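You operate a simulated robot arm through the tools that you are given. There is no shell and no other tool. Be economical: measure what you need, move in short steps, check, and stop when the job is done.

Carry out the task below with a simulated robot arm. There is one attempt and no reset: what you move stays moved.

Task
Put the white cloth pad and the small blue tin on the purple tray.
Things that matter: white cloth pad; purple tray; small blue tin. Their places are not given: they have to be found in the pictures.

The check looks at the end state, three seconds after you hand in, the way a careful person would. Anything else that was tipped, shoved, dropped, spilled or broken makes it a failure. Flat cloth is picked up by pressing the open fingertips on it (5 to 10 N) and closing them slowly along it; thin cloth reads only 2 to 8 mm in the jaws.

Robot
A 6-joint arm with a two-finger parallel gripper, fixed in place. Base frame: the origin is at the foot of the arm, x ahead of it, y to its left, z up; the work surface is at about z = 0.8. Lengths are in m, angles in degrees, forces in N, time in s.
With the tool pointing down near the work surface it reaches from about 0.24 to 0.64 m from the base axis. Its first joint turns from -66.0 to 66.0 degrees. Payload 2.7 kg.
The TCP is the grasp point between the finger pads, 0.023 m short of the fingertips. In the tool frame z runs along the fingers and y along their closing line. The gripper opens to 0.094 m. The fingers are 0.038 m wide and 0.01 m thick; the gripper's body (0.054 by 0.096 m) begins 0.039 m behind the TCP.
Orientation is that of the tool frame in the base frame, as a unit quaternion [x, y, z, w]. With the fingers straight down and closing along the base's y, the tool's x points along the base's -x, its y along +y and its z along -z.

Tools
- The arm moves only by the tool apply_moves. Its argument "steps" is a list of rows, each an object of numbers (a shift or turn left out is 0, a gripper value left out holds the last): "grip": the gripper command, from -1 (shut) to 1 (fully open), values between in proportion; "x", "y", "z": the shift along the tool's x, y, z in units of 250 mm (1.0 is 250 mm); "ax", "ay", "az": the turn, a rotation vector about the tool's x, y, z in units of 90 degrees (1.0 is 90 degrees). In form: [{"grip": .., "x": .., "y": .., "z": .., "ax": .., "ay": .., "az": ..}, ...]. A call has 1 to 12 rows; each row is the pose to reach, as a shift and turn from the pose commanded when the call began, along the tool's axes at that moment. A call with a number of a shift or a turn outside -1 to 1 is refused whole. Rows are played at 5 a second. More than 0.05 m and 8.6 degrees between two rows, or a gripper value outside its range, and nothing of the call is played. A pose out of reach is approached as far as the arm can. The call stops where the force on the tool passes 40 N (or 10 N more than at its start, if that is more) or the arm is blocked; 0.2 s more then pass. Each finger travels about 0.045 m/s and halts on what it meets, pressing with about 40 N; the grip force reading is that of the motor and also rises with nothing between the fingers. The clock runs only during rows and for 0.2 s after the last one: add rows that repeat a pose to give the fingers time. It gives the time, the measured TCP pose, the force on the tool (base axes), the opening and the grip force at its end, in the units of the frame above (readings bear some noise), and new pictures: "pictures" is both (left out), scene, wrist or none.
- Cameras (640 x 400 px; columns grow to the right, rows downward): "scene" is fixed at [0.0708, -0.4291, 1.4034]; the picture's right is [0.83, -0.56, 0.00], its down [-0.32, -0.47, -0.83] and it looks along [0.47, 0.68, -0.56] (base axes); focal length 337 px, centre (320, 200). "wrist" rides on the gripper at [-0.039, 0, -0.044] in the tool frame; the picture's right is [0.00, -1.00, 0.00], its down [0.97, 0.00, -0.24] and it looks along [0.24, 0.00, 0.97] (tool axes); focal length 218 px, centre (320, 200).
- pixel_to_xyz(camera, pixels): for up to 12 pixels [column, row] of the newest picture of that camera ("zoom" is the newest enlarged one), the place [x, y, z] in the base frame of the surface seen there, good to about 0.002 m. No time passes.
- zoom(camera, box): a new picture of the part [left, top, right, bottom] of that camera's present view, enlarged. No time passes.
- hand_in(): hands the job in; it is judged then, once.

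Keep the steps short. Do not move on a guess: measure, check each grasp and each placing, and mend mistakes. In all there are 60 turns and 150 pictures (those below and enlarged ones count). Leave the gripper open and the arm clear of the work at the hand-in unless told otherwise, and finish with a single line.

The tools are called after "Request:" as name(argument=value, ...) on one line, values as JSON. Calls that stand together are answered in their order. apply_moves: Moves the arm, as the interface text tells. Its arguments: {"type":"object","properties":{"steps":{"type":"array"},"pictures":{"type":"string","enum":["both","scene","wrist","none"]}},"required":["steps"]} The other tools are called the same way: pixel_to_xyz (camera, pixels) gives the place of the surface under pixels of a picture; zoom (camera, box) takes an enlarged picture of a part of a camera's view; hand_in () hands the job in.

At the start:

```text
clock: 0.0
eef_pos: [0.3664, 0.3235, 1.0656]
tcp_rot: [0.0, 1.0, 0.0, 0.001]
contact_force: [-0.1, -0.5, 0.9]
width: 0.0941
finger_force: 0.0
```

scene: 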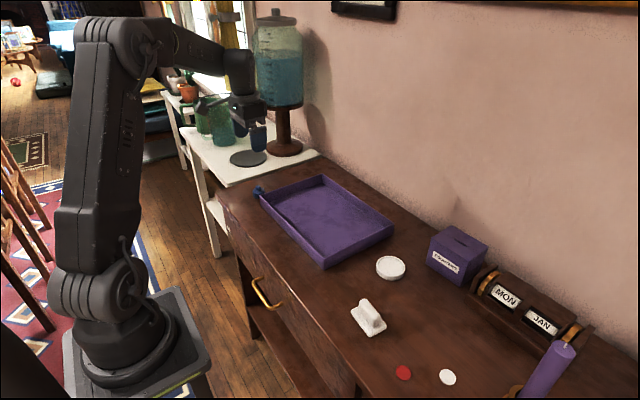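
wrist: 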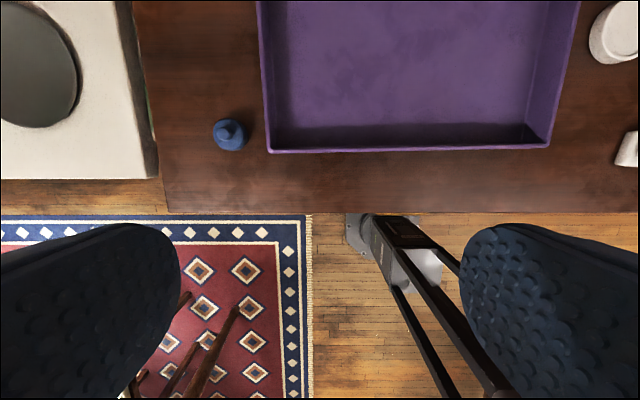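

I see a purple tray, a blue knobbed thing at scene (258,190), a white round thing at (390,267) and a white block at (368,317). I'll zoom in to tell them apart.

Request:
zoom(camera="scene", box=[320, 230, 480, 400])

Request:
zoom(camera="scene", box=[220, 130, 400, 270])

Request:
pixel_to_xyz(camera="scene", pixels=[[258, 190], [390, 265], [370, 310], [368, 327], [322, 178], [393, 228], [323, 266], [262, 197], [325, 215], [403, 373], [447, 377]])

Request:
pixel_to_xyz(camera="wrist", pixels=[[228, 130], [230, 145], [214, 135], [247, 135], [200, 135], [615, 35], [630, 150], [400, 70], [268, 150], [550, 146], [400, 150]])

```text
2.35 times, centred on (400, 315) of scene
```

zoom: 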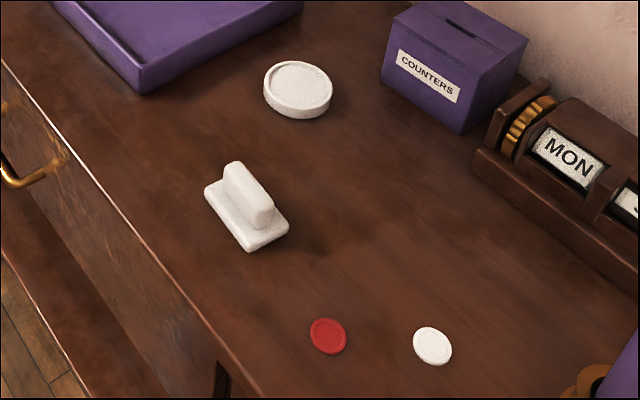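

```text
2.86 times, centred on (310, 200) of scene
```

zoom: 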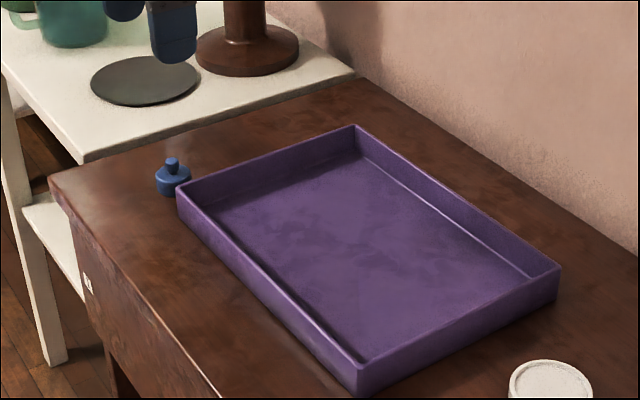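

```text
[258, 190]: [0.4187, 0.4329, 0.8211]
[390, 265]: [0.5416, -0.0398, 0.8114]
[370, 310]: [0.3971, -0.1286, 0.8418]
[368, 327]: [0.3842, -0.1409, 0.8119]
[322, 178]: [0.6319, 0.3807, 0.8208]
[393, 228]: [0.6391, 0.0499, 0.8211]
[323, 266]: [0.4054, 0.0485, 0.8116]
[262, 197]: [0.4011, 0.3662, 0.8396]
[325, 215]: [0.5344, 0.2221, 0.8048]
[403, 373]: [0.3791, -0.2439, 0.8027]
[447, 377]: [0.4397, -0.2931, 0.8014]
```

```text
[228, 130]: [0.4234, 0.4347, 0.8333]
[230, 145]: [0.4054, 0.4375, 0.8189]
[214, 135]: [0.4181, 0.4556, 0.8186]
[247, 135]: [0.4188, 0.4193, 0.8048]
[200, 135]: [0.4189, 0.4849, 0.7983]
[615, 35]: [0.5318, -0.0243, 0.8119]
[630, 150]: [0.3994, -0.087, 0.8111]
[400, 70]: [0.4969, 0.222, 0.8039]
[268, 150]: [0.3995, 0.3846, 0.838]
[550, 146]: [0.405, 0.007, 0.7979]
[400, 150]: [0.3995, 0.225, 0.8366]
```

The blue knobbed tin stands at about (0.42, 0.436) beside the tray. The white block and the round white thing need a closer look later. First I'll go above the tin.

Request:
apply_moves(steps=[{"grip": 1, "x": -0.04, "y": 0.08, "z": 0.09}, {"x": -0.08, "y": 0.16, "z": 0.18}, {"x": -0.12, "y": 0.24, "z": 0.27}, {"x": -0.16, "y": 0.32, "z": 0.36}, {"x": -0.19, "y": 0.39, "z": 0.45}, {"x": -0.22, "y": 0.45, "z": 0.5}, {"grip": 0.2, "x": -0.22, "y": 0.45, "z": 0.5}, {"grip": 0.2, "x": -0.22, "y": 0.45, "z": 0.5}])

```text
clock: 1.8
eef_pos: [0.4202, 0.4379, 0.9405]
tcp_rot: [-0.001, 1.0, 0.0, 0.001]
contact_force: [-0.1, -0.7, 0.0]
width: 0.0564
finger_force: 0.1
```

scene: 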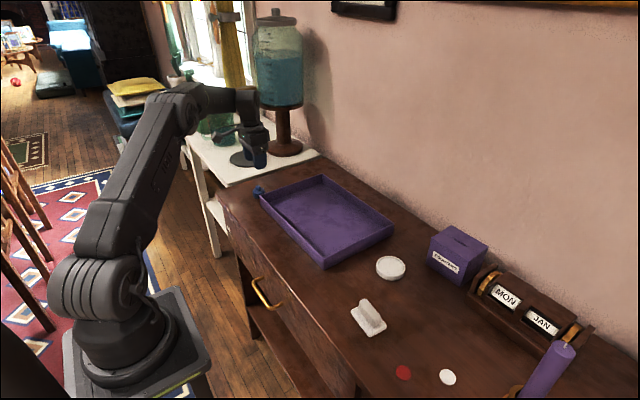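
wrist: 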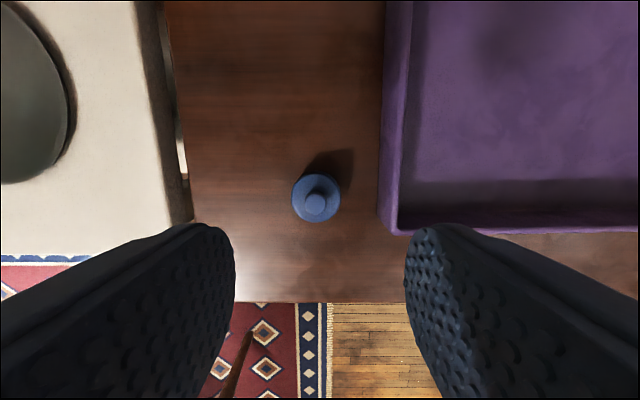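

I'm above the tin, seen at wrist (316,200). I'll measure its centre, edges, knob top and the tray edge.

Request:
pixel_to_xyz(camera="wrist", pixels=[[317, 204], [316, 180], [295, 198], [337, 198], [316, 219], [301, 187], [380, 200], [395, 180], [192, 200], [316, 295], [360, 180]])

Request:
zoom(camera="wrist", box=[260, 150, 400, 240])

```text
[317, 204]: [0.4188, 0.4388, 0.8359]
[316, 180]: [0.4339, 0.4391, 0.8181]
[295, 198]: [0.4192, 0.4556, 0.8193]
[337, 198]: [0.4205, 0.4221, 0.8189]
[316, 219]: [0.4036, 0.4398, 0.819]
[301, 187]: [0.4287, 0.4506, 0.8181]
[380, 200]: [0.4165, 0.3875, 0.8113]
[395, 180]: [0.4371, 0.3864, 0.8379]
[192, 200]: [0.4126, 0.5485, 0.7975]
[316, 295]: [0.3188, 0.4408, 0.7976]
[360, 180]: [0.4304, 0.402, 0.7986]
```

```text
4.44 times, centred on (330, 195) of wrist
```

zoom: 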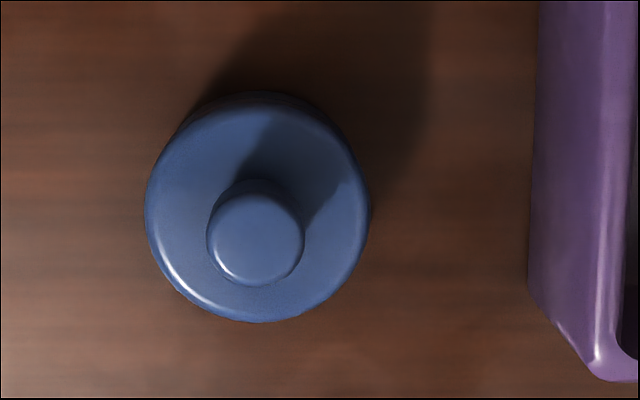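

The tin is 34 mm wide, centred at (0.419, 0.439), body top at z 0.819 and knob top at 0.836. There is 35 mm to the tray. The opening of 56 mm fits, so I'll lower until the fingertips are 5 mm above the table.

Request:
apply_moves(steps=[{"grip": 0.2, "x": 0.004, "y": 0.004, "z": 0.12}, {"x": 0.004, "y": 0.004, "z": 0.24}, {"x": 0.004, "y": 0.004, "z": 0.34}, {"x": 0.004, "y": 0.004, "z": 0.41}, {"x": 0.004, "y": 0.004, "z": 0.456}, {"x": 0.004, "y": 0.004, "z": 0.456}])

```text
clock: 3.2
eef_pos: [0.4205, 0.4359, 0.8255]
tcp_rot: [0.001, 1.0, 0.001, 0.001]
contact_force: [0.1, 0.1, -0.4]
width: 0.0562
finger_force: 0.0
```

scene: 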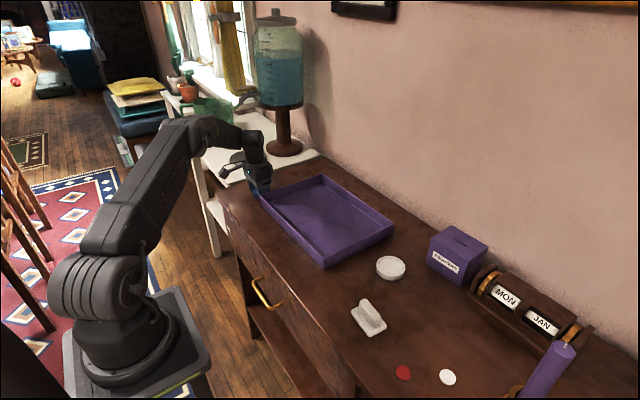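
wrist: 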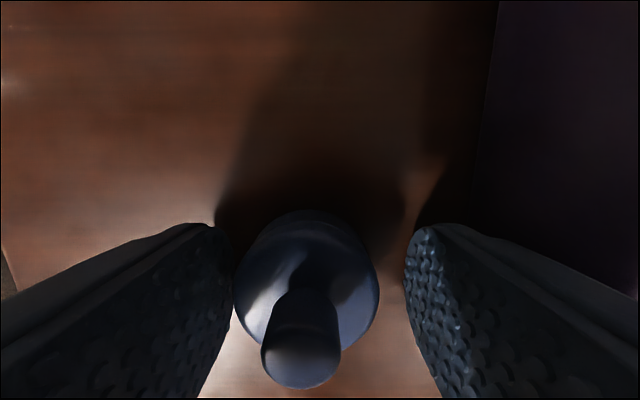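

The fingers straddle the tin with clearance on both sides. I'll close slowly.

Request:
apply_moves(steps=[{"grip": 0.0}, {"grip": -0.15}, {"grip": -0.25}, {"grip": -0.32}, {"grip": -0.4}, {"grip": -0.45}, {"grip": -0.45}])

```text
clock: 4.8
eef_pos: [0.4205, 0.4358, 0.8268]
tcp_rot: [-0.001, 1.0, 0.0, 0.001]
contact_force: [-0.5, 0.9, 0.4]
width: 0.0388
finger_force: 40.3
```

scene: 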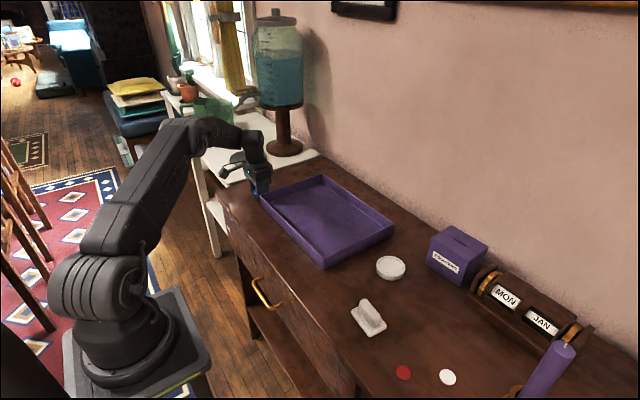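
wrist: 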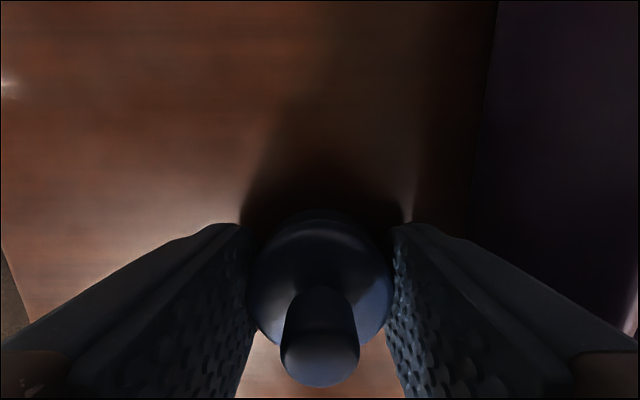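

It grips at 39 mm with a 40 N reading. I'll lift it straight up 75 mm and check that it comes along.

Request:
apply_moves(steps=[{"grip": -0.45, "z": -0.05}, {"z": -0.14}, {"z": -0.23}, {"z": -0.3}, {"z": -0.3}])

```text
clock: 6.0
eef_pos: [0.4204, 0.4369, 0.901]
tcp_rot: [0.0, 1.0, 0.0, 0.001]
contact_force: [0.1, -0.1, -0.8]
width: 0.0261
finger_force: 0.0
```

scene: 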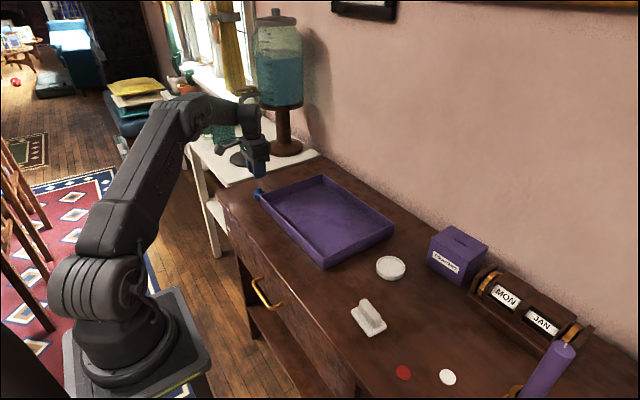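
wrist: 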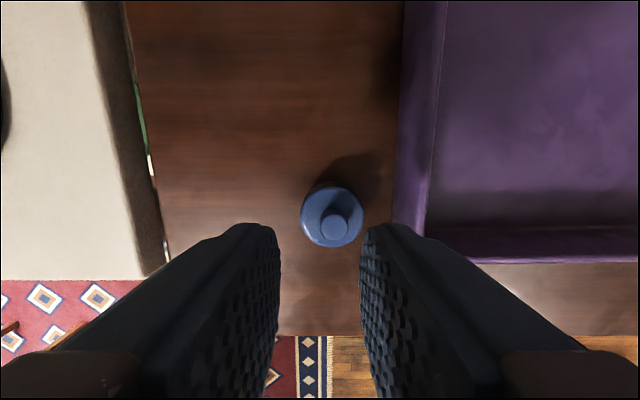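

The tin slipped out: the jaws are at 26 mm and it is still on the table. I'll look at its shape and position.

Request:
zoom(camera="scene", box=[240, 175, 280, 200])

Request:
zoom(camera="wrist", box=[270, 160, 400, 270])

Request:
pixel_to_xyz(camera="wrist", pixels=[[334, 228], [304, 215], [360, 213], [330, 190], [328, 244], [343, 217], [323, 228], [347, 228], [395, 215]])

```text
16.00 times, centred on (260, 188) of scene
```

zoom: 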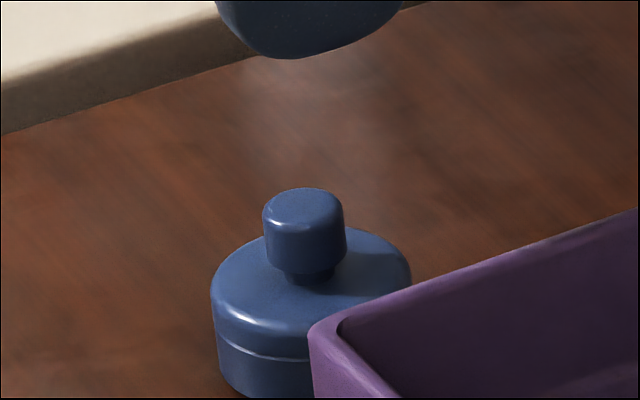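

```text
3.64 times, centred on (335, 215) of wrist
```

zoom: 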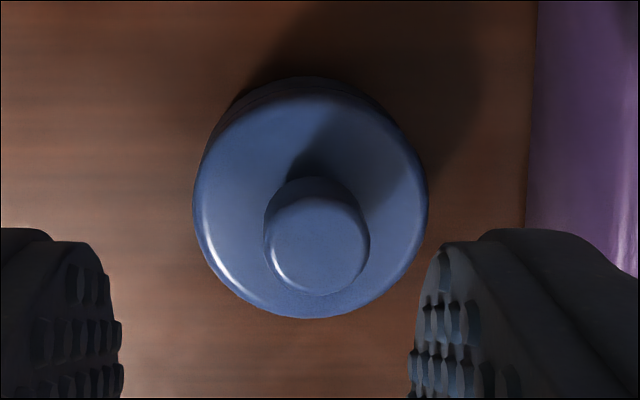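

```text
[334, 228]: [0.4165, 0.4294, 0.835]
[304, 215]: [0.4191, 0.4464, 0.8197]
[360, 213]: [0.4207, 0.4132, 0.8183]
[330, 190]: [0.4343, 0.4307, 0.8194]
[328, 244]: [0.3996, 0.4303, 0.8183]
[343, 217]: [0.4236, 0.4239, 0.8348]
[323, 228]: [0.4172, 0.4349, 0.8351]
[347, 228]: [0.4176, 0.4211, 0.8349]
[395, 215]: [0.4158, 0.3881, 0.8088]
```

The tin's body is about 39 mm wide and now sits at (0.4175, 0.430), so only the rounded fingertips held it. I'll try again a little lower and recentred, then lift only a few millimetres slowly.

Request:
apply_moves(steps=[{"grip": 0.15, "x": 0.01, "y": -0.02}, {"grip": 0.15, "x": 0.01, "y": -0.02}, {"x": 0.01, "y": -0.02}, {"x": 0.01, "y": -0.02, "z": 0.1}, {"x": 0.01, "y": -0.02, "z": 0.2}, {"x": 0.01, "y": -0.02, "z": 0.27}, {"x": 0.01, "y": -0.02, "z": 0.312}, {"x": 0.01, "y": -0.02, "z": 0.312}], pictures="wrist")

```text
clock: 7.8
eef_pos: [0.4185, 0.4326, 0.8243]
tcp_rot: [0.0, 1.0, 0.0, 0.001]
contact_force: [-2.3, -0.3, 2.5]
width: 0.054
finger_force: 0.3
```

wrist: 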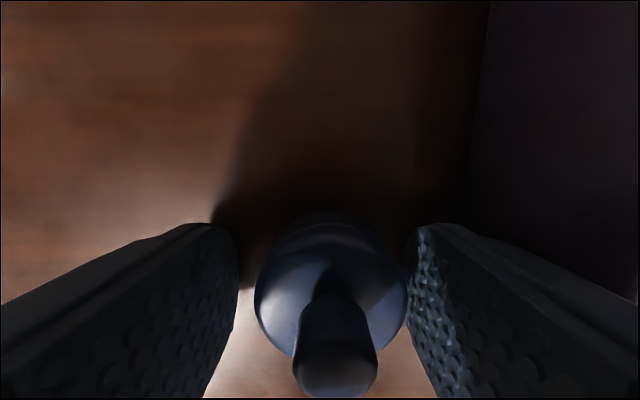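

The tin is between the fingers, nearer the right one, and the light 2.5 N reading suggests the tips brush the table. I'll close slowly and fully, and hold.

Request:
apply_moves(steps=[{"grip": 0.05}, {"grip": -0.05}, {"grip": -0.15}, {"grip": -0.3}, {"grip": -0.6}, {"grip": -1}, {"grip": -1}, {"grip": -1}], pictures="wrist")

Request:
apply_moves(steps=[{"grip": -1, "z": -0.008}, {"z": -0.016}, {"z": -0.024}, {"z": -0.032}, {"z": -0.032}])

```text
clock: 9.6
eef_pos: [0.4182, 0.4318, 0.8232]
tcp_rot: [0.0, 1.0, 0.0, 0.0]
contact_force: [0.1, -0.9, 2.8]
width: 0.0388
finger_force: 40.1
```

wrist: 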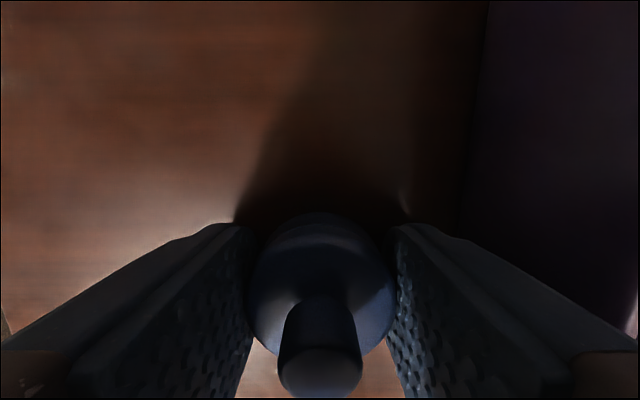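

```text
clock: 10.8
eef_pos: [0.418, 0.4322, 0.8311]
tcp_rot: [0.0, 1.0, 0.0, 0.0]
contact_force: [0.1, 0.0, -0.4]
width: 0.0391
finger_force: 39.9
```

scene: 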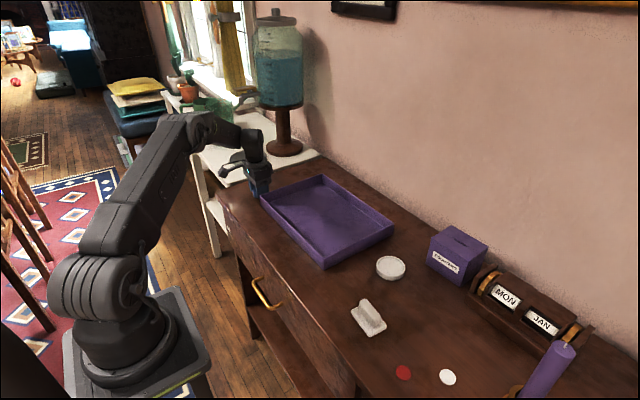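
wrist: 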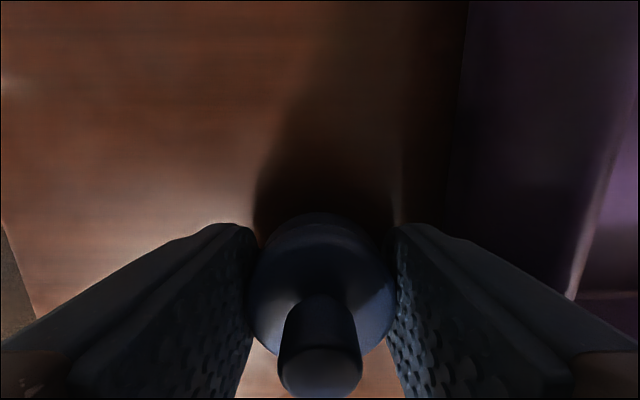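

The tin keeps the same place in the wrist view after an 8 mm lift, so it is rising with the fingers. I'll go on slowly.

Request:
apply_moves(steps=[{"grip": -1, "z": -0.015}, {"z": -0.03}, {"z": -0.045}, {"z": -0.06}, {"z": -0.075}, {"z": -0.09}, {"z": -0.105}, {"z": -0.12}])

```text
clock: 12.6
eef_pos: [0.4193, 0.4328, 0.8604]
tcp_rot: [0.0, 1.0, 0.0, 0.001]
contact_force: [-0.5, 0.9, -0.6]
width: 0.0389
finger_force: 40.1
```

scene: 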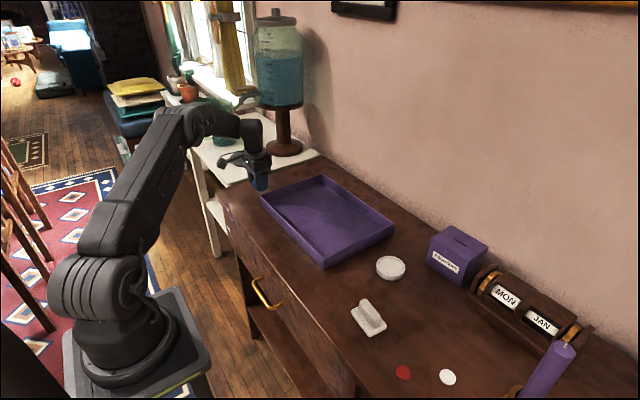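
wrist: 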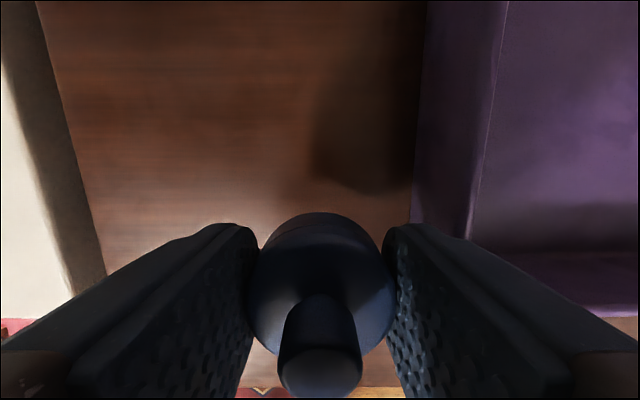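

Held securely and clear of the table. I'll raise it above the tray rim (0.839) and carry it over the tray at about (0.50, 0.30).

Request:
apply_moves(steps=[{"grip": -1, "z": -0.04}, {"z": -0.08}, {"z": -0.12}, {"x": -0.04, "y": -0.06, "z": -0.12}, {"x": -0.08, "y": -0.13, "z": -0.12}, {"x": -0.12, "y": -0.2, "z": -0.12}, {"x": -0.16, "y": -0.27, "z": -0.12}, {"x": -0.2, "y": -0.34, "z": -0.12}, {"x": -0.24, "y": -0.41, "z": -0.12}, {"x": -0.28, "y": -0.48, "z": -0.12}, {"x": -0.32, "y": -0.53, "z": -0.12}, {"x": -0.32, "y": -0.53, "z": -0.12}])

```text
clock: 15.2
eef_pos: [0.4988, 0.2981, 0.8913]
tcp_rot: [0.0, 1.0, 0.0, 0.0]
contact_force: [-0.1, -0.5, -0.7]
width: 0.0387
finger_force: 39.9
```

scene: 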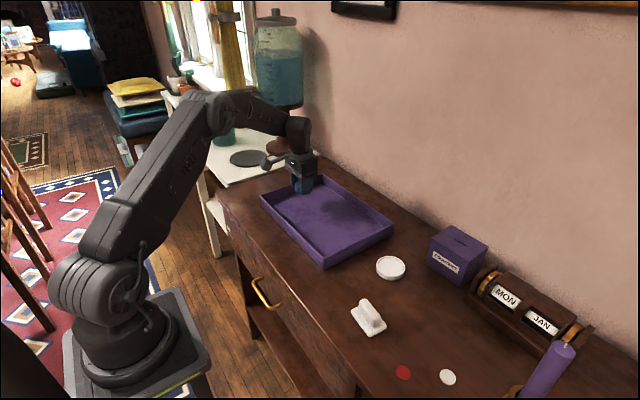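
wrist: 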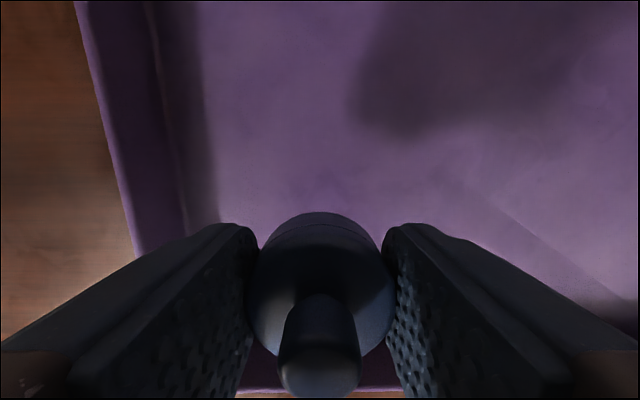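

The tin is over the tray floor (z 0.804). I'll lower it to TCP about 0.831, slowing at the end.

Request:
apply_moves(steps=[{"grip": -1, "z": 0.05}, {"z": 0.1}, {"z": 0.15}, {"z": 0.19}, {"z": 0.215}, {"z": 0.228}, {"z": 0.236}, {"z": 0.242}, {"z": 0.242}])

```text
clock: 17.2
eef_pos: [0.4978, 0.2987, 0.8302]
tcp_rot: [-0.001, 1.0, -0.001, 0.001]
contact_force: [0.8, -0.1, -1.1]
width: 0.0387
finger_force: 40.5
```

scene: 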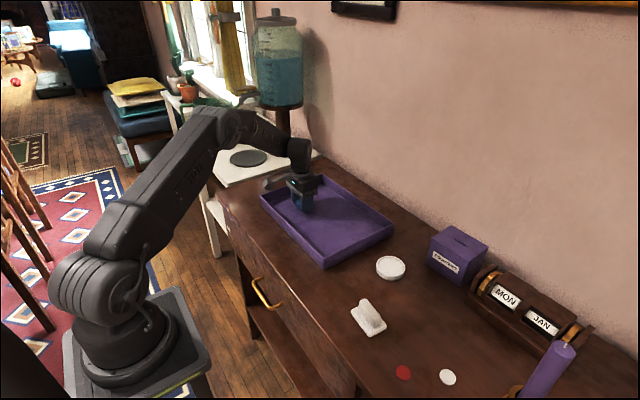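
wrist: 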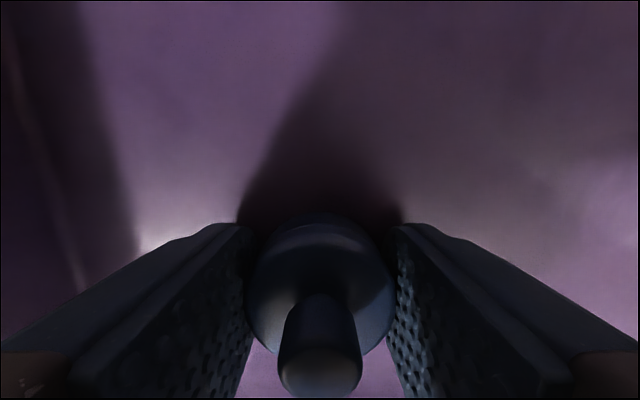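

No contact force yet, so it is within a millimetre or two of the floor. I'll creep down until it touches.

Request:
apply_moves(steps=[{"grip": -1, "z": 0.003}, {"z": 0.006}, {"z": 0.008}, {"z": 0.008}], pictures="none")

```text
clock: 18.2
eef_pos: [0.498, 0.2997, 0.8286]
tcp_rot: [0.0, 1.0, 0.0, 0.001]
contact_force: [-2.8, -1.1, 8.2]
width: 0.039
finger_force: 39.9
```

The upward force is 8 N, so the tin stands on the tray floor. I'll open slowly and rise straight up.

Request:
apply_moves(steps=[{"grip": -0.1}, {"grip": 0.0}, {"grip": 0.2}, {"grip": 0.35}, {"grip": 0.35}, {"z": -0.06}, {"z": -0.14}, {"z": -0.24}, {"z": -0.36}, {"z": -0.48}, {"z": -0.48}])

```text
clock: 20.6
eef_pos: [0.4974, 0.299, 0.9479]
tcp_rot: [0.0, 1.0, 0.001, 0.002]
contact_force: [-0.3, -0.2, -0.1]
width: 0.0636
finger_force: 0.0
```

scene: 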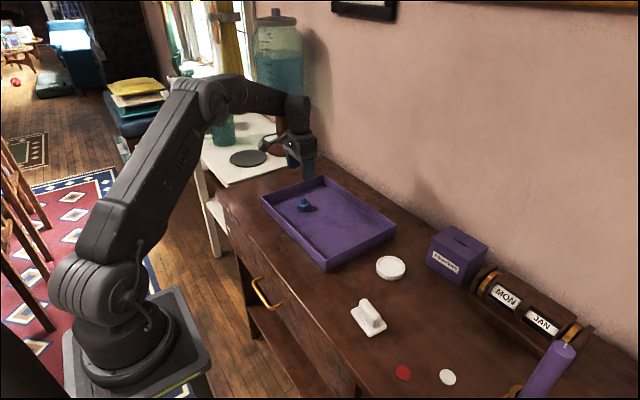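
wrist: 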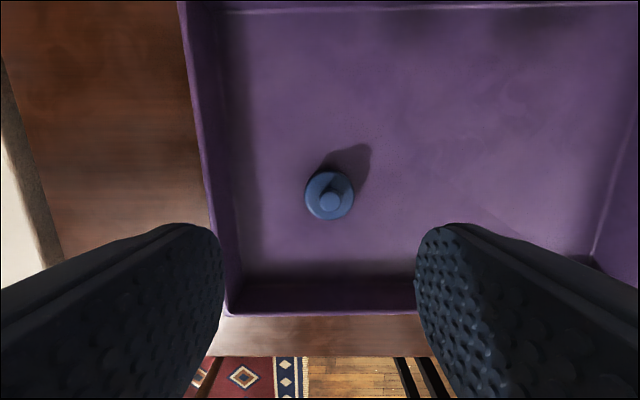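

The tin stands upright on the tray. Next I'll move over to the white things for a closer look.

Request:
apply_moves(steps=[{"grip": 0.35, "y": -0.12, "z": -0.08}, {"y": -0.28, "z": -0.12}, {"y": -0.45, "z": -0.12}, {"y": -0.62, "z": -0.12}, {"x": 0.07, "y": -0.78, "z": -0.12}, {"x": 0.17, "y": -0.92, "z": -0.12}, {"x": 0.26, "y": -1.0, "z": -0.12}], pictures="none")

Request:
apply_moves(steps=[{"grip": 1, "y": -0.15}, {"y": -0.3}, {"y": -0.45}, {"y": -0.55}, {"y": -0.55}])

```text
clock: 22.2
eef_pos: [0.4322, 0.0478, 0.9768]
tcp_rot: [-0.001, 1.0, 0.0, 0.001]
contact_force: [0.1, -0.5, 0.7]
width: 0.0636
finger_force: 0.0
```

```text
clock: 23.4
eef_pos: [0.4332, -0.0907, 0.9759]
tcp_rot: [0.0, 1.0, 0.001, 0.001]
contact_force: [0.2, 0.3, -0.5]
width: 0.094
finger_force: 0.1
```

scene: 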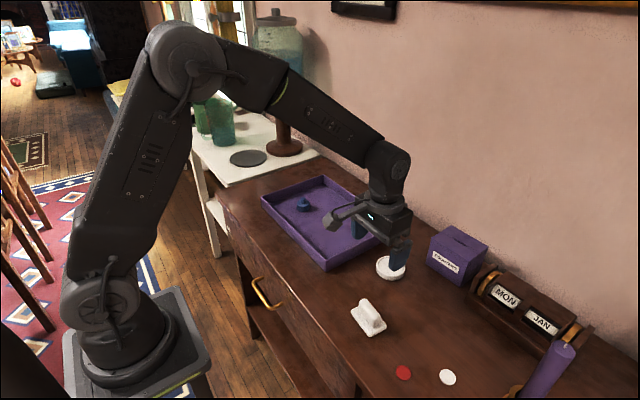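
wrist: 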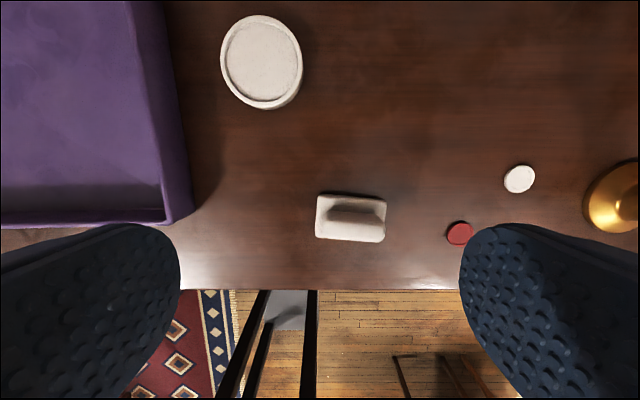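

Both white things are in view: the round dish at (262,62) and the block with a ridge at (350,216). I'll zoom on each to see which is cloth.

Request:
zoom(camera="wrist", box=[300, 180, 400, 250])

Request:
zoom(camera="wrist", box=[205, 5, 325, 115])

Request:
pixel_to_xyz(camera="wrist", pixels=[[355, 213], [335, 218], [373, 220], [320, 200], [384, 205], [382, 238], [319, 235], [350, 232], [262, 60], [300, 60], [222, 60], [262, 17]])

Request:
zoom(camera="scene", box=[335, 285, 400, 345])

```text
5.71 times, centred on (350, 215) of wrist
```

zoom: 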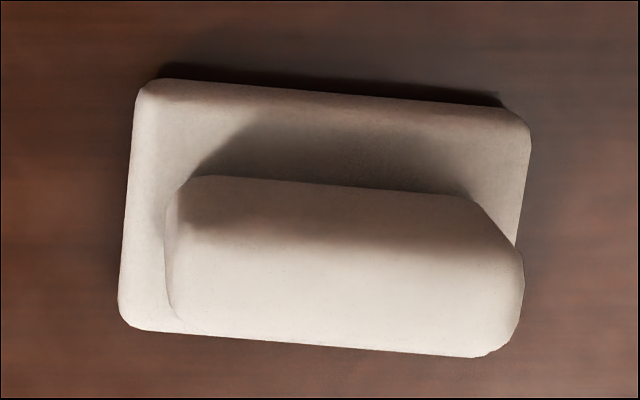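

```text
3.64 times, centred on (265, 60) of wrist
```

zoom: 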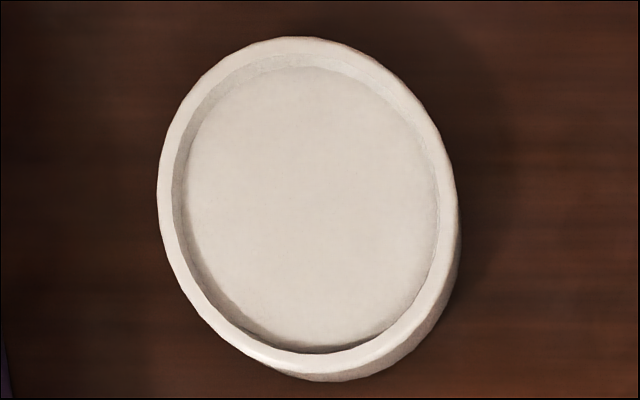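

```text
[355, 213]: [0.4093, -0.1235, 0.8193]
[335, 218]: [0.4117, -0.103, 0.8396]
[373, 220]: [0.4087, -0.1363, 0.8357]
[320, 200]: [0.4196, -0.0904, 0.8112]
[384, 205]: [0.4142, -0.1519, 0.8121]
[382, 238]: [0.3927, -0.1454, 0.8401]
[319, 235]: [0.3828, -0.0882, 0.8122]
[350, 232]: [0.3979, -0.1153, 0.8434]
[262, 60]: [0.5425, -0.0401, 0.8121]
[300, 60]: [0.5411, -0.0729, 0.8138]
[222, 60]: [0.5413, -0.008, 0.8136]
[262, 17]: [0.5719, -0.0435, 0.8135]
```

```text
6.67 times, centred on (368, 315) of scene
```

zoom: 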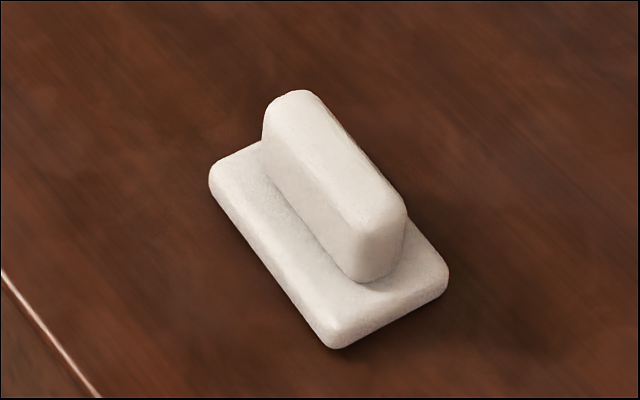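

The block has soft, rounded pad-like edges, and the round one looks like a rimmed coaster. I'll check surface texture closer before deciding.

Request:
zoom(camera="wrist", box=[325, 195, 355, 214])

Request:
zoom(camera="wrist", box=[270, 70, 302, 110])

Request:
zoom(camera="scene", box=[400, 220, 640, 400])

```text
16.00 times, centred on (340, 204) of wrist
```

zoom: 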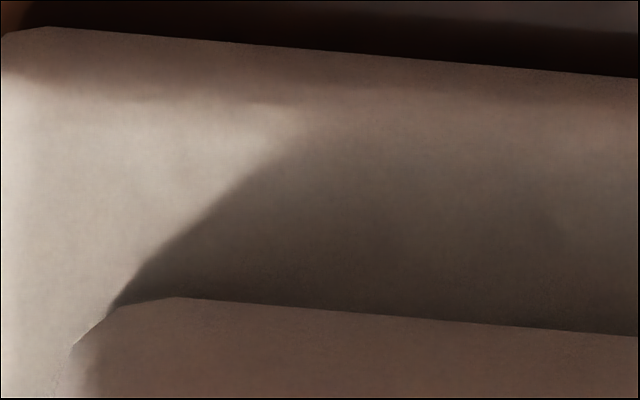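

```text
10.00 times, centred on (286, 90) of wrist
```

zoom: 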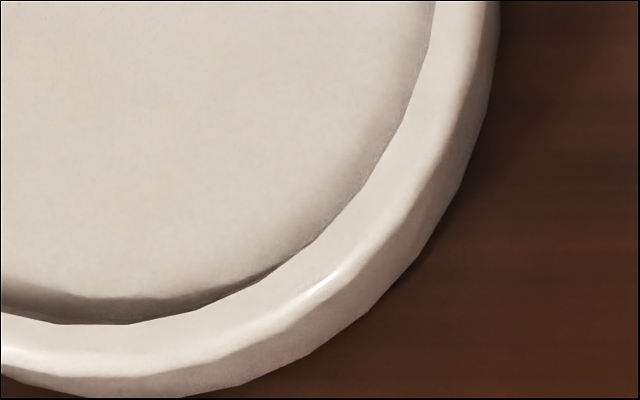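

```text
2.22 times, centred on (520, 310) of scene
```

zoom: 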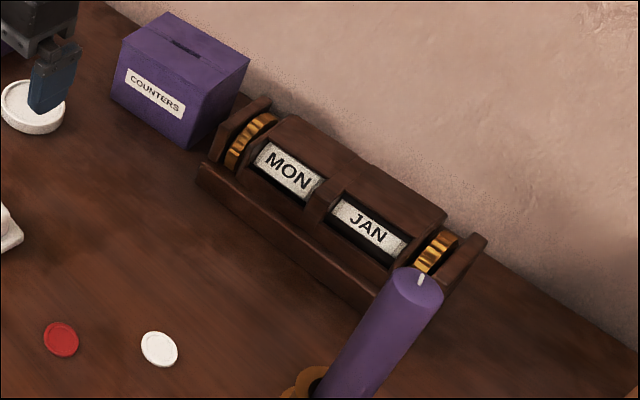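

The round one has a glossy hard rim, so it's a coaster. The block is matte and soft-edged, so that is the cloth pad. Its ridge (top z 0.843, about (0.40, -0.122)) runs nearly along y, tilted about 5°. I'll turn the gripper -85° so it closes across the ridge, and centre above it.

Request:
apply_moves(steps=[{"grip": 1, "x": 0.01, "y": -0.01, "az": -0.085}, {"x": 0.02, "y": -0.02, "az": -0.17}, {"x": 0.04, "y": -0.04, "az": -0.255}, {"x": 0.05, "y": -0.05, "az": -0.34}, {"x": 0.06, "y": -0.06, "az": -0.425}, {"x": 0.07, "y": -0.07, "az": -0.51}, {"x": 0.08, "y": -0.08, "az": -0.6}, {"x": 0.1, "y": -0.1, "az": -0.69}, {"x": 0.12, "y": -0.11, "az": -0.78}, {"x": 0.132, "y": -0.124, "az": -0.86}, {"x": 0.132, "y": -0.124, "az": -0.942}, {"x": 0.132, "y": -0.124, "az": -0.942}])

```text
clock: 26.0
eef_pos: [0.4005, -0.1195, 0.9782]
tcp_rot: [-0.675, 0.738, 0.0, 0.001]
contact_force: [0.3, 0.6, -0.3]
width: 0.0938
finger_force: 0.0
```

scene: 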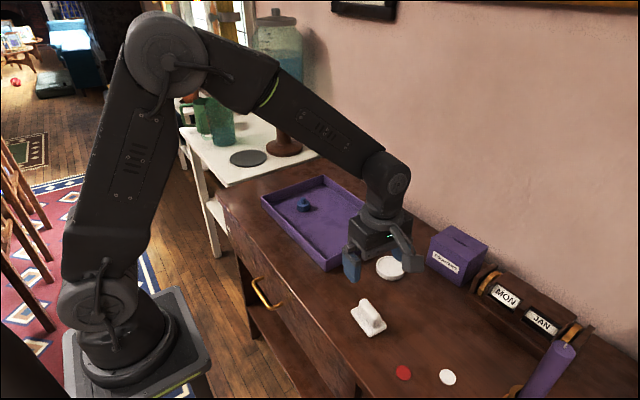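
wrist: 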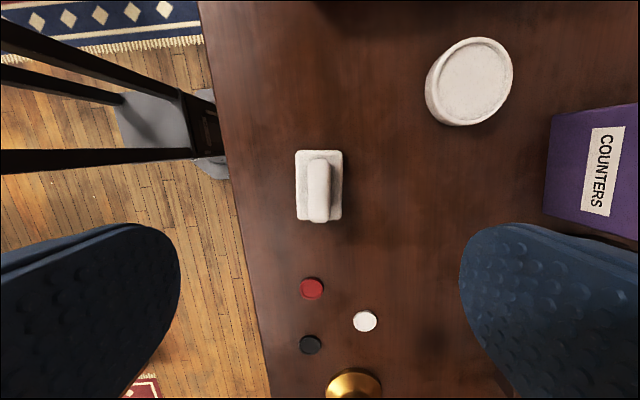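

The pad's ridge is now parallel to the fingers. I'll measure its edges.

Request:
pixel_to_xyz(camera="wrist", pixels=[[319, 162], [319, 200], [319, 215], [310, 190], [328, 190], [300, 155], [338, 155], [300, 213], [338, 213], [312, 288], [365, 321]])

Request:
zoom(camera="wrist", box=[270, 140, 370, 230])

```text
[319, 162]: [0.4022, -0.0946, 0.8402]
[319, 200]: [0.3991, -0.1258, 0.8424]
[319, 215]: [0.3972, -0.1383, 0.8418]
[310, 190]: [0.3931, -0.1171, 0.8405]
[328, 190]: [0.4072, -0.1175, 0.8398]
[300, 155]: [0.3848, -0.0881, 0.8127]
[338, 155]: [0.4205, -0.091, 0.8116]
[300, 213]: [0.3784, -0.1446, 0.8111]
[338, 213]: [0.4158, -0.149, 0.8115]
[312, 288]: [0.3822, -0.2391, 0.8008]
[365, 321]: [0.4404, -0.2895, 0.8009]
```

```text
4.44 times, centred on (320, 185) of wrist
```

zoom: 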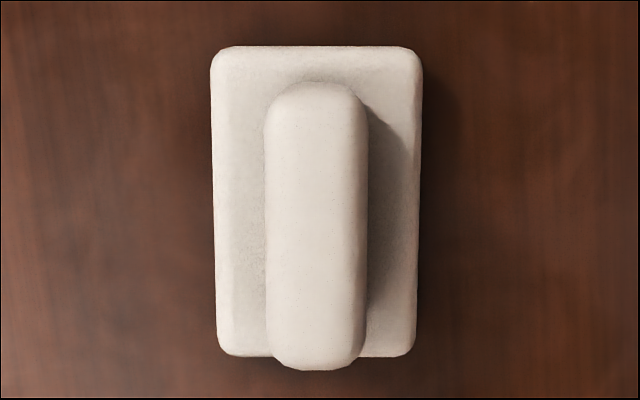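

The ridge centre is at (0.400, -0.117), 16 mm thick, standing from z 0.812 to 0.842. I'll lower with the tips stopping at about 0.816, just above the base part.

Request:
apply_moves(steps=[{"grip": 0.3, "x": -0.01, "z": 0.12}, {"x": -0.01, "z": 0.24}, {"x": -0.01, "z": 0.36}, {"x": -0.01, "z": 0.45}, {"x": -0.01, "z": 0.51}, {"x": -0.01, "z": 0.55}, {"x": -0.01, "z": 0.55}])

```text
clock: 27.6
eef_pos: [0.4014, -0.1167, 0.8427]
tcp_rot: [-0.675, 0.738, -0.001, 0.001]
contact_force: [0.0, 0.2, -0.4]
width: 0.0613
finger_force: 0.0
```

scene: 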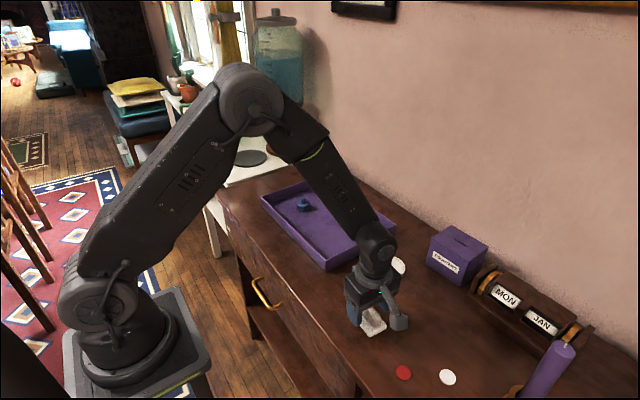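
wrist: 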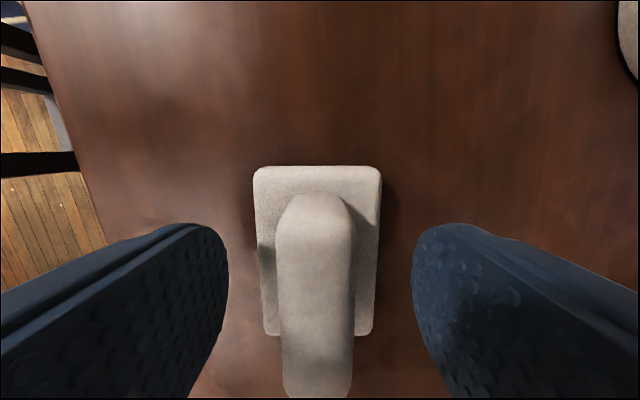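

The fingers straddle the ridge and the tips are still at about 0.819. I'll drop 3 mm more and close slowly.

Request:
apply_moves(steps=[{"grip": 0.1, "z": 0.012}, {"grip": -0.1, "z": 0.012}, {"grip": -0.3, "z": 0.012}, {"grip": -0.5, "z": 0.012}, {"grip": -0.65, "z": 0.012}, {"grip": -0.8, "z": 0.012}, {"grip": -1, "z": 0.012}, {"grip": -1, "z": 0.012}, {"grip": -1, "z": 0.012}])

```text
clock: 29.6
eef_pos: [0.4003, -0.1181, 0.8391]
tcp_rot: [-0.674, 0.739, -0.001, 0.001]
contact_force: [-0.9, -0.3, 0.2]
width: 0.019
finger_force: 39.9
```

scene: 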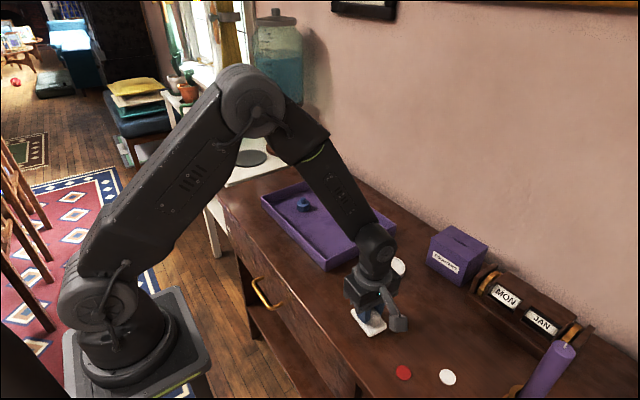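
wrist: 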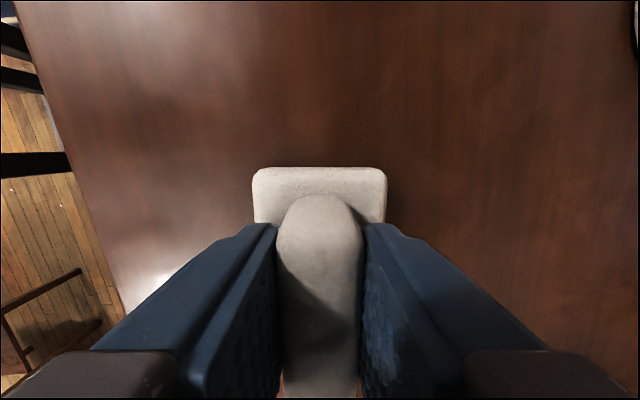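

It grips at 19 mm with 40 N. I'll lift slowly, about 50 mm.

Request:
apply_moves(steps=[{"grip": -1, "z": -0.01}, {"z": -0.025}, {"z": -0.045}, {"z": -0.065}, {"z": -0.09}, {"z": -0.12}, {"z": -0.15}, {"z": -0.18}, {"z": -0.21}, {"z": -0.21}])

```text
clock: 31.8
eef_pos: [0.3991, -0.1167, 0.8909]
tcp_rot: [-0.675, 0.738, 0.0, 0.0]
contact_force: [-0.2, 0.6, -0.1]
width: 0.019
finger_force: 39.6
```

scene: 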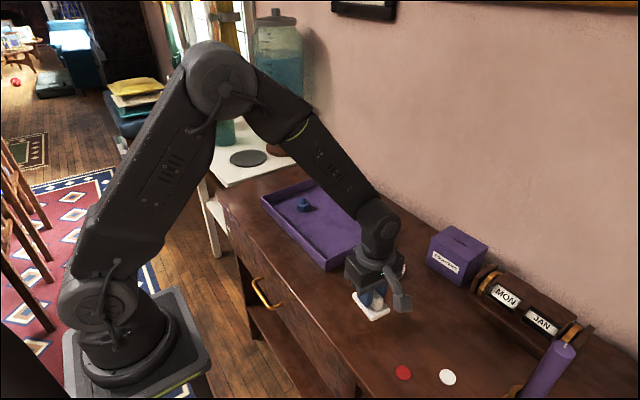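
wrist: 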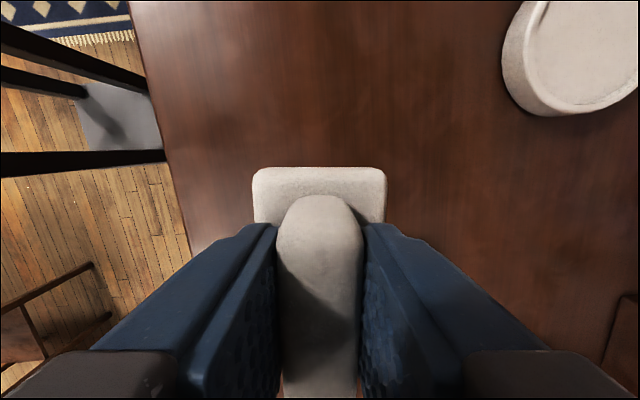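

The pad is held firmly. I'll raise it above the rim and carry it toward the tray.

Request:
apply_moves(steps=[{"grip": -1, "z": -0.04}, {"z": -0.08}, {"z": -0.12}, {"x": -0.09, "y": -0.03, "z": -0.12}, {"x": -0.19, "y": -0.06, "z": -0.12}, {"x": -0.29, "y": -0.09, "z": -0.12}, {"x": -0.39, "y": -0.12, "z": -0.12}, {"x": -0.49, "y": -0.15, "z": -0.12}, {"x": -0.59, "y": -0.18, "z": -0.12}, {"x": -0.69, "y": -0.21, "z": -0.12}, {"x": -0.79, "y": -0.24, "z": -0.12}, {"x": -0.89, "y": -0.27, "z": -0.12}], pictures="none")

Request:
apply_moves(steps=[{"grip": -1, "x": -0.07, "y": -0.015}, {"x": -0.15, "y": -0.03}, {"x": -0.22, "y": -0.045}, {"x": -0.26, "y": -0.05}, {"x": -0.26, "y": -0.05}])

```text
clock: 34.4
eef_pos: [0.4869, 0.0986, 0.9196]
tcp_rot: [-0.674, 0.739, 0.0, 0.001]
contact_force: [-0.7, 0.5, -0.4]
width: 0.0188
finger_force: 39.7
```

```text
clock: 35.6
eef_pos: [0.5066, 0.1627, 0.9203]
tcp_rot: [-0.675, 0.738, 0.0, 0.0]
contact_force: [0.9, -0.5, -0.4]
width: 0.0189
finger_force: 39.8
```

scene: 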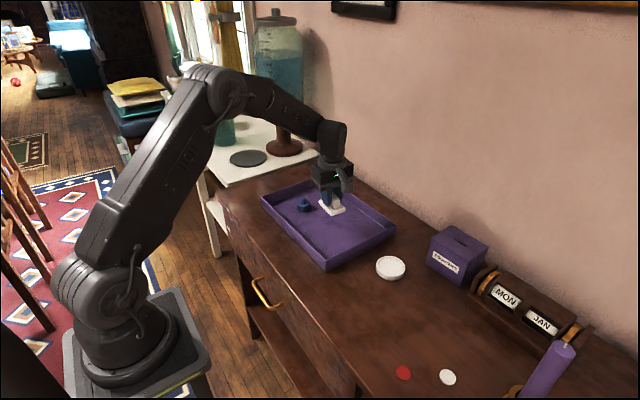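
wrist: 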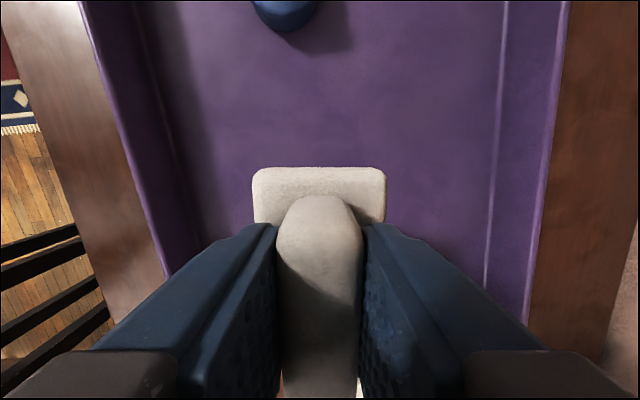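

The pad is over the clear middle of the tray, well away from the tin. I'll lower slowly, aiming for TCP about 0.846.

Request:
apply_moves(steps=[{"grip": -1, "z": 0.05}, {"z": 0.1}, {"z": 0.15}, {"z": 0.2}, {"z": 0.24}, {"z": 0.265}, {"z": 0.28}, {"z": 0.29}, {"z": 0.296}, {"z": 0.3}, {"z": 0.3}])

```text
clock: 38.0
eef_pos: [0.5065, 0.1626, 0.8456]
tcp_rot: [-0.675, 0.738, 0.0, 0.001]
contact_force: [-0.5, -0.2, -0.2]
width: 0.019
finger_force: 39.8
```

scene: 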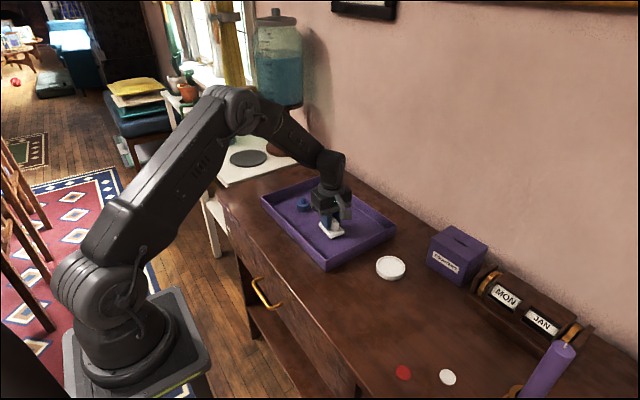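
wrist: 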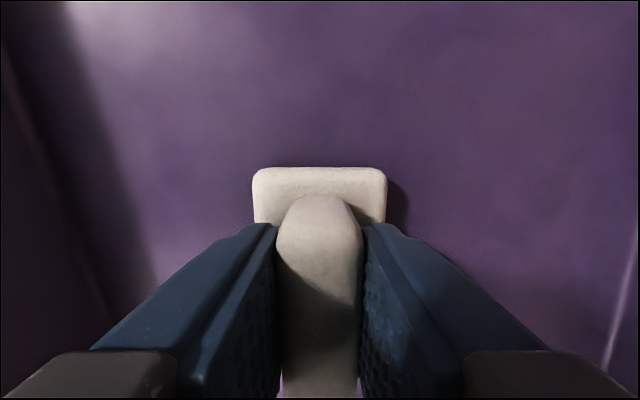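

No contact yet. I'll creep down 2 mm more.

Request:
apply_moves(steps=[{"grip": -1, "z": 0.003}, {"z": 0.006}, {"z": 0.008}, {"z": 0.008}], pictures="none")

```text
clock: 39.0
eef_pos: [0.507, 0.1628, 0.8429]
tcp_rot: [-0.675, 0.738, 0.0, 0.0]
contact_force: [-5.2, -4.3, 13.8]
width: 0.0189
finger_force: 40.3
```

The upward force is 14 N, so the pad is on the tray floor. I'll ease up 1 mm to relieve the pressure, open slowly and rise.

Request:
apply_moves(steps=[{"grip": -1, "z": -0.003}, {"grip": -0.5, "z": -0.003}, {"grip": -0.3, "z": -0.003}, {"grip": 0.0, "z": -0.003}, {"grip": 0.2, "z": -0.003}, {"grip": 0.2, "z": -0.003}, {"z": -0.06}, {"z": -0.14}, {"z": -0.26}, {"z": -0.4}, {"z": -0.5}, {"z": -0.5}])

```text
clock: 41.6
eef_pos: [0.5054, 0.1637, 0.9684]
tcp_rot: [-0.674, 0.739, 0.0, 0.0]
contact_force: [0.1, -0.4, 0.3]
width: 0.0564
finger_force: 0.2
```

scene: 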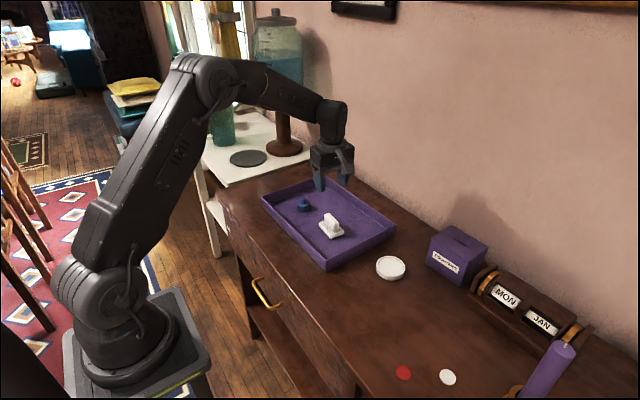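
wrist: 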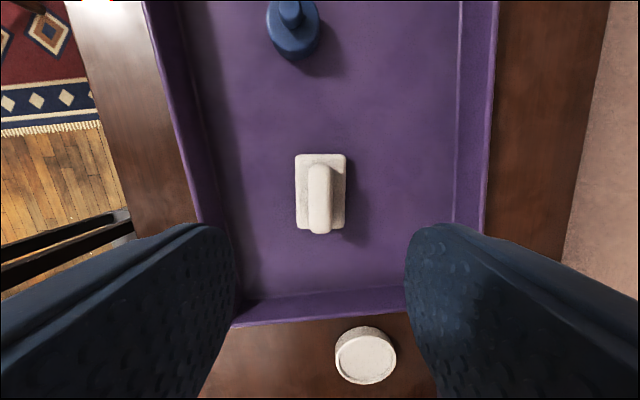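

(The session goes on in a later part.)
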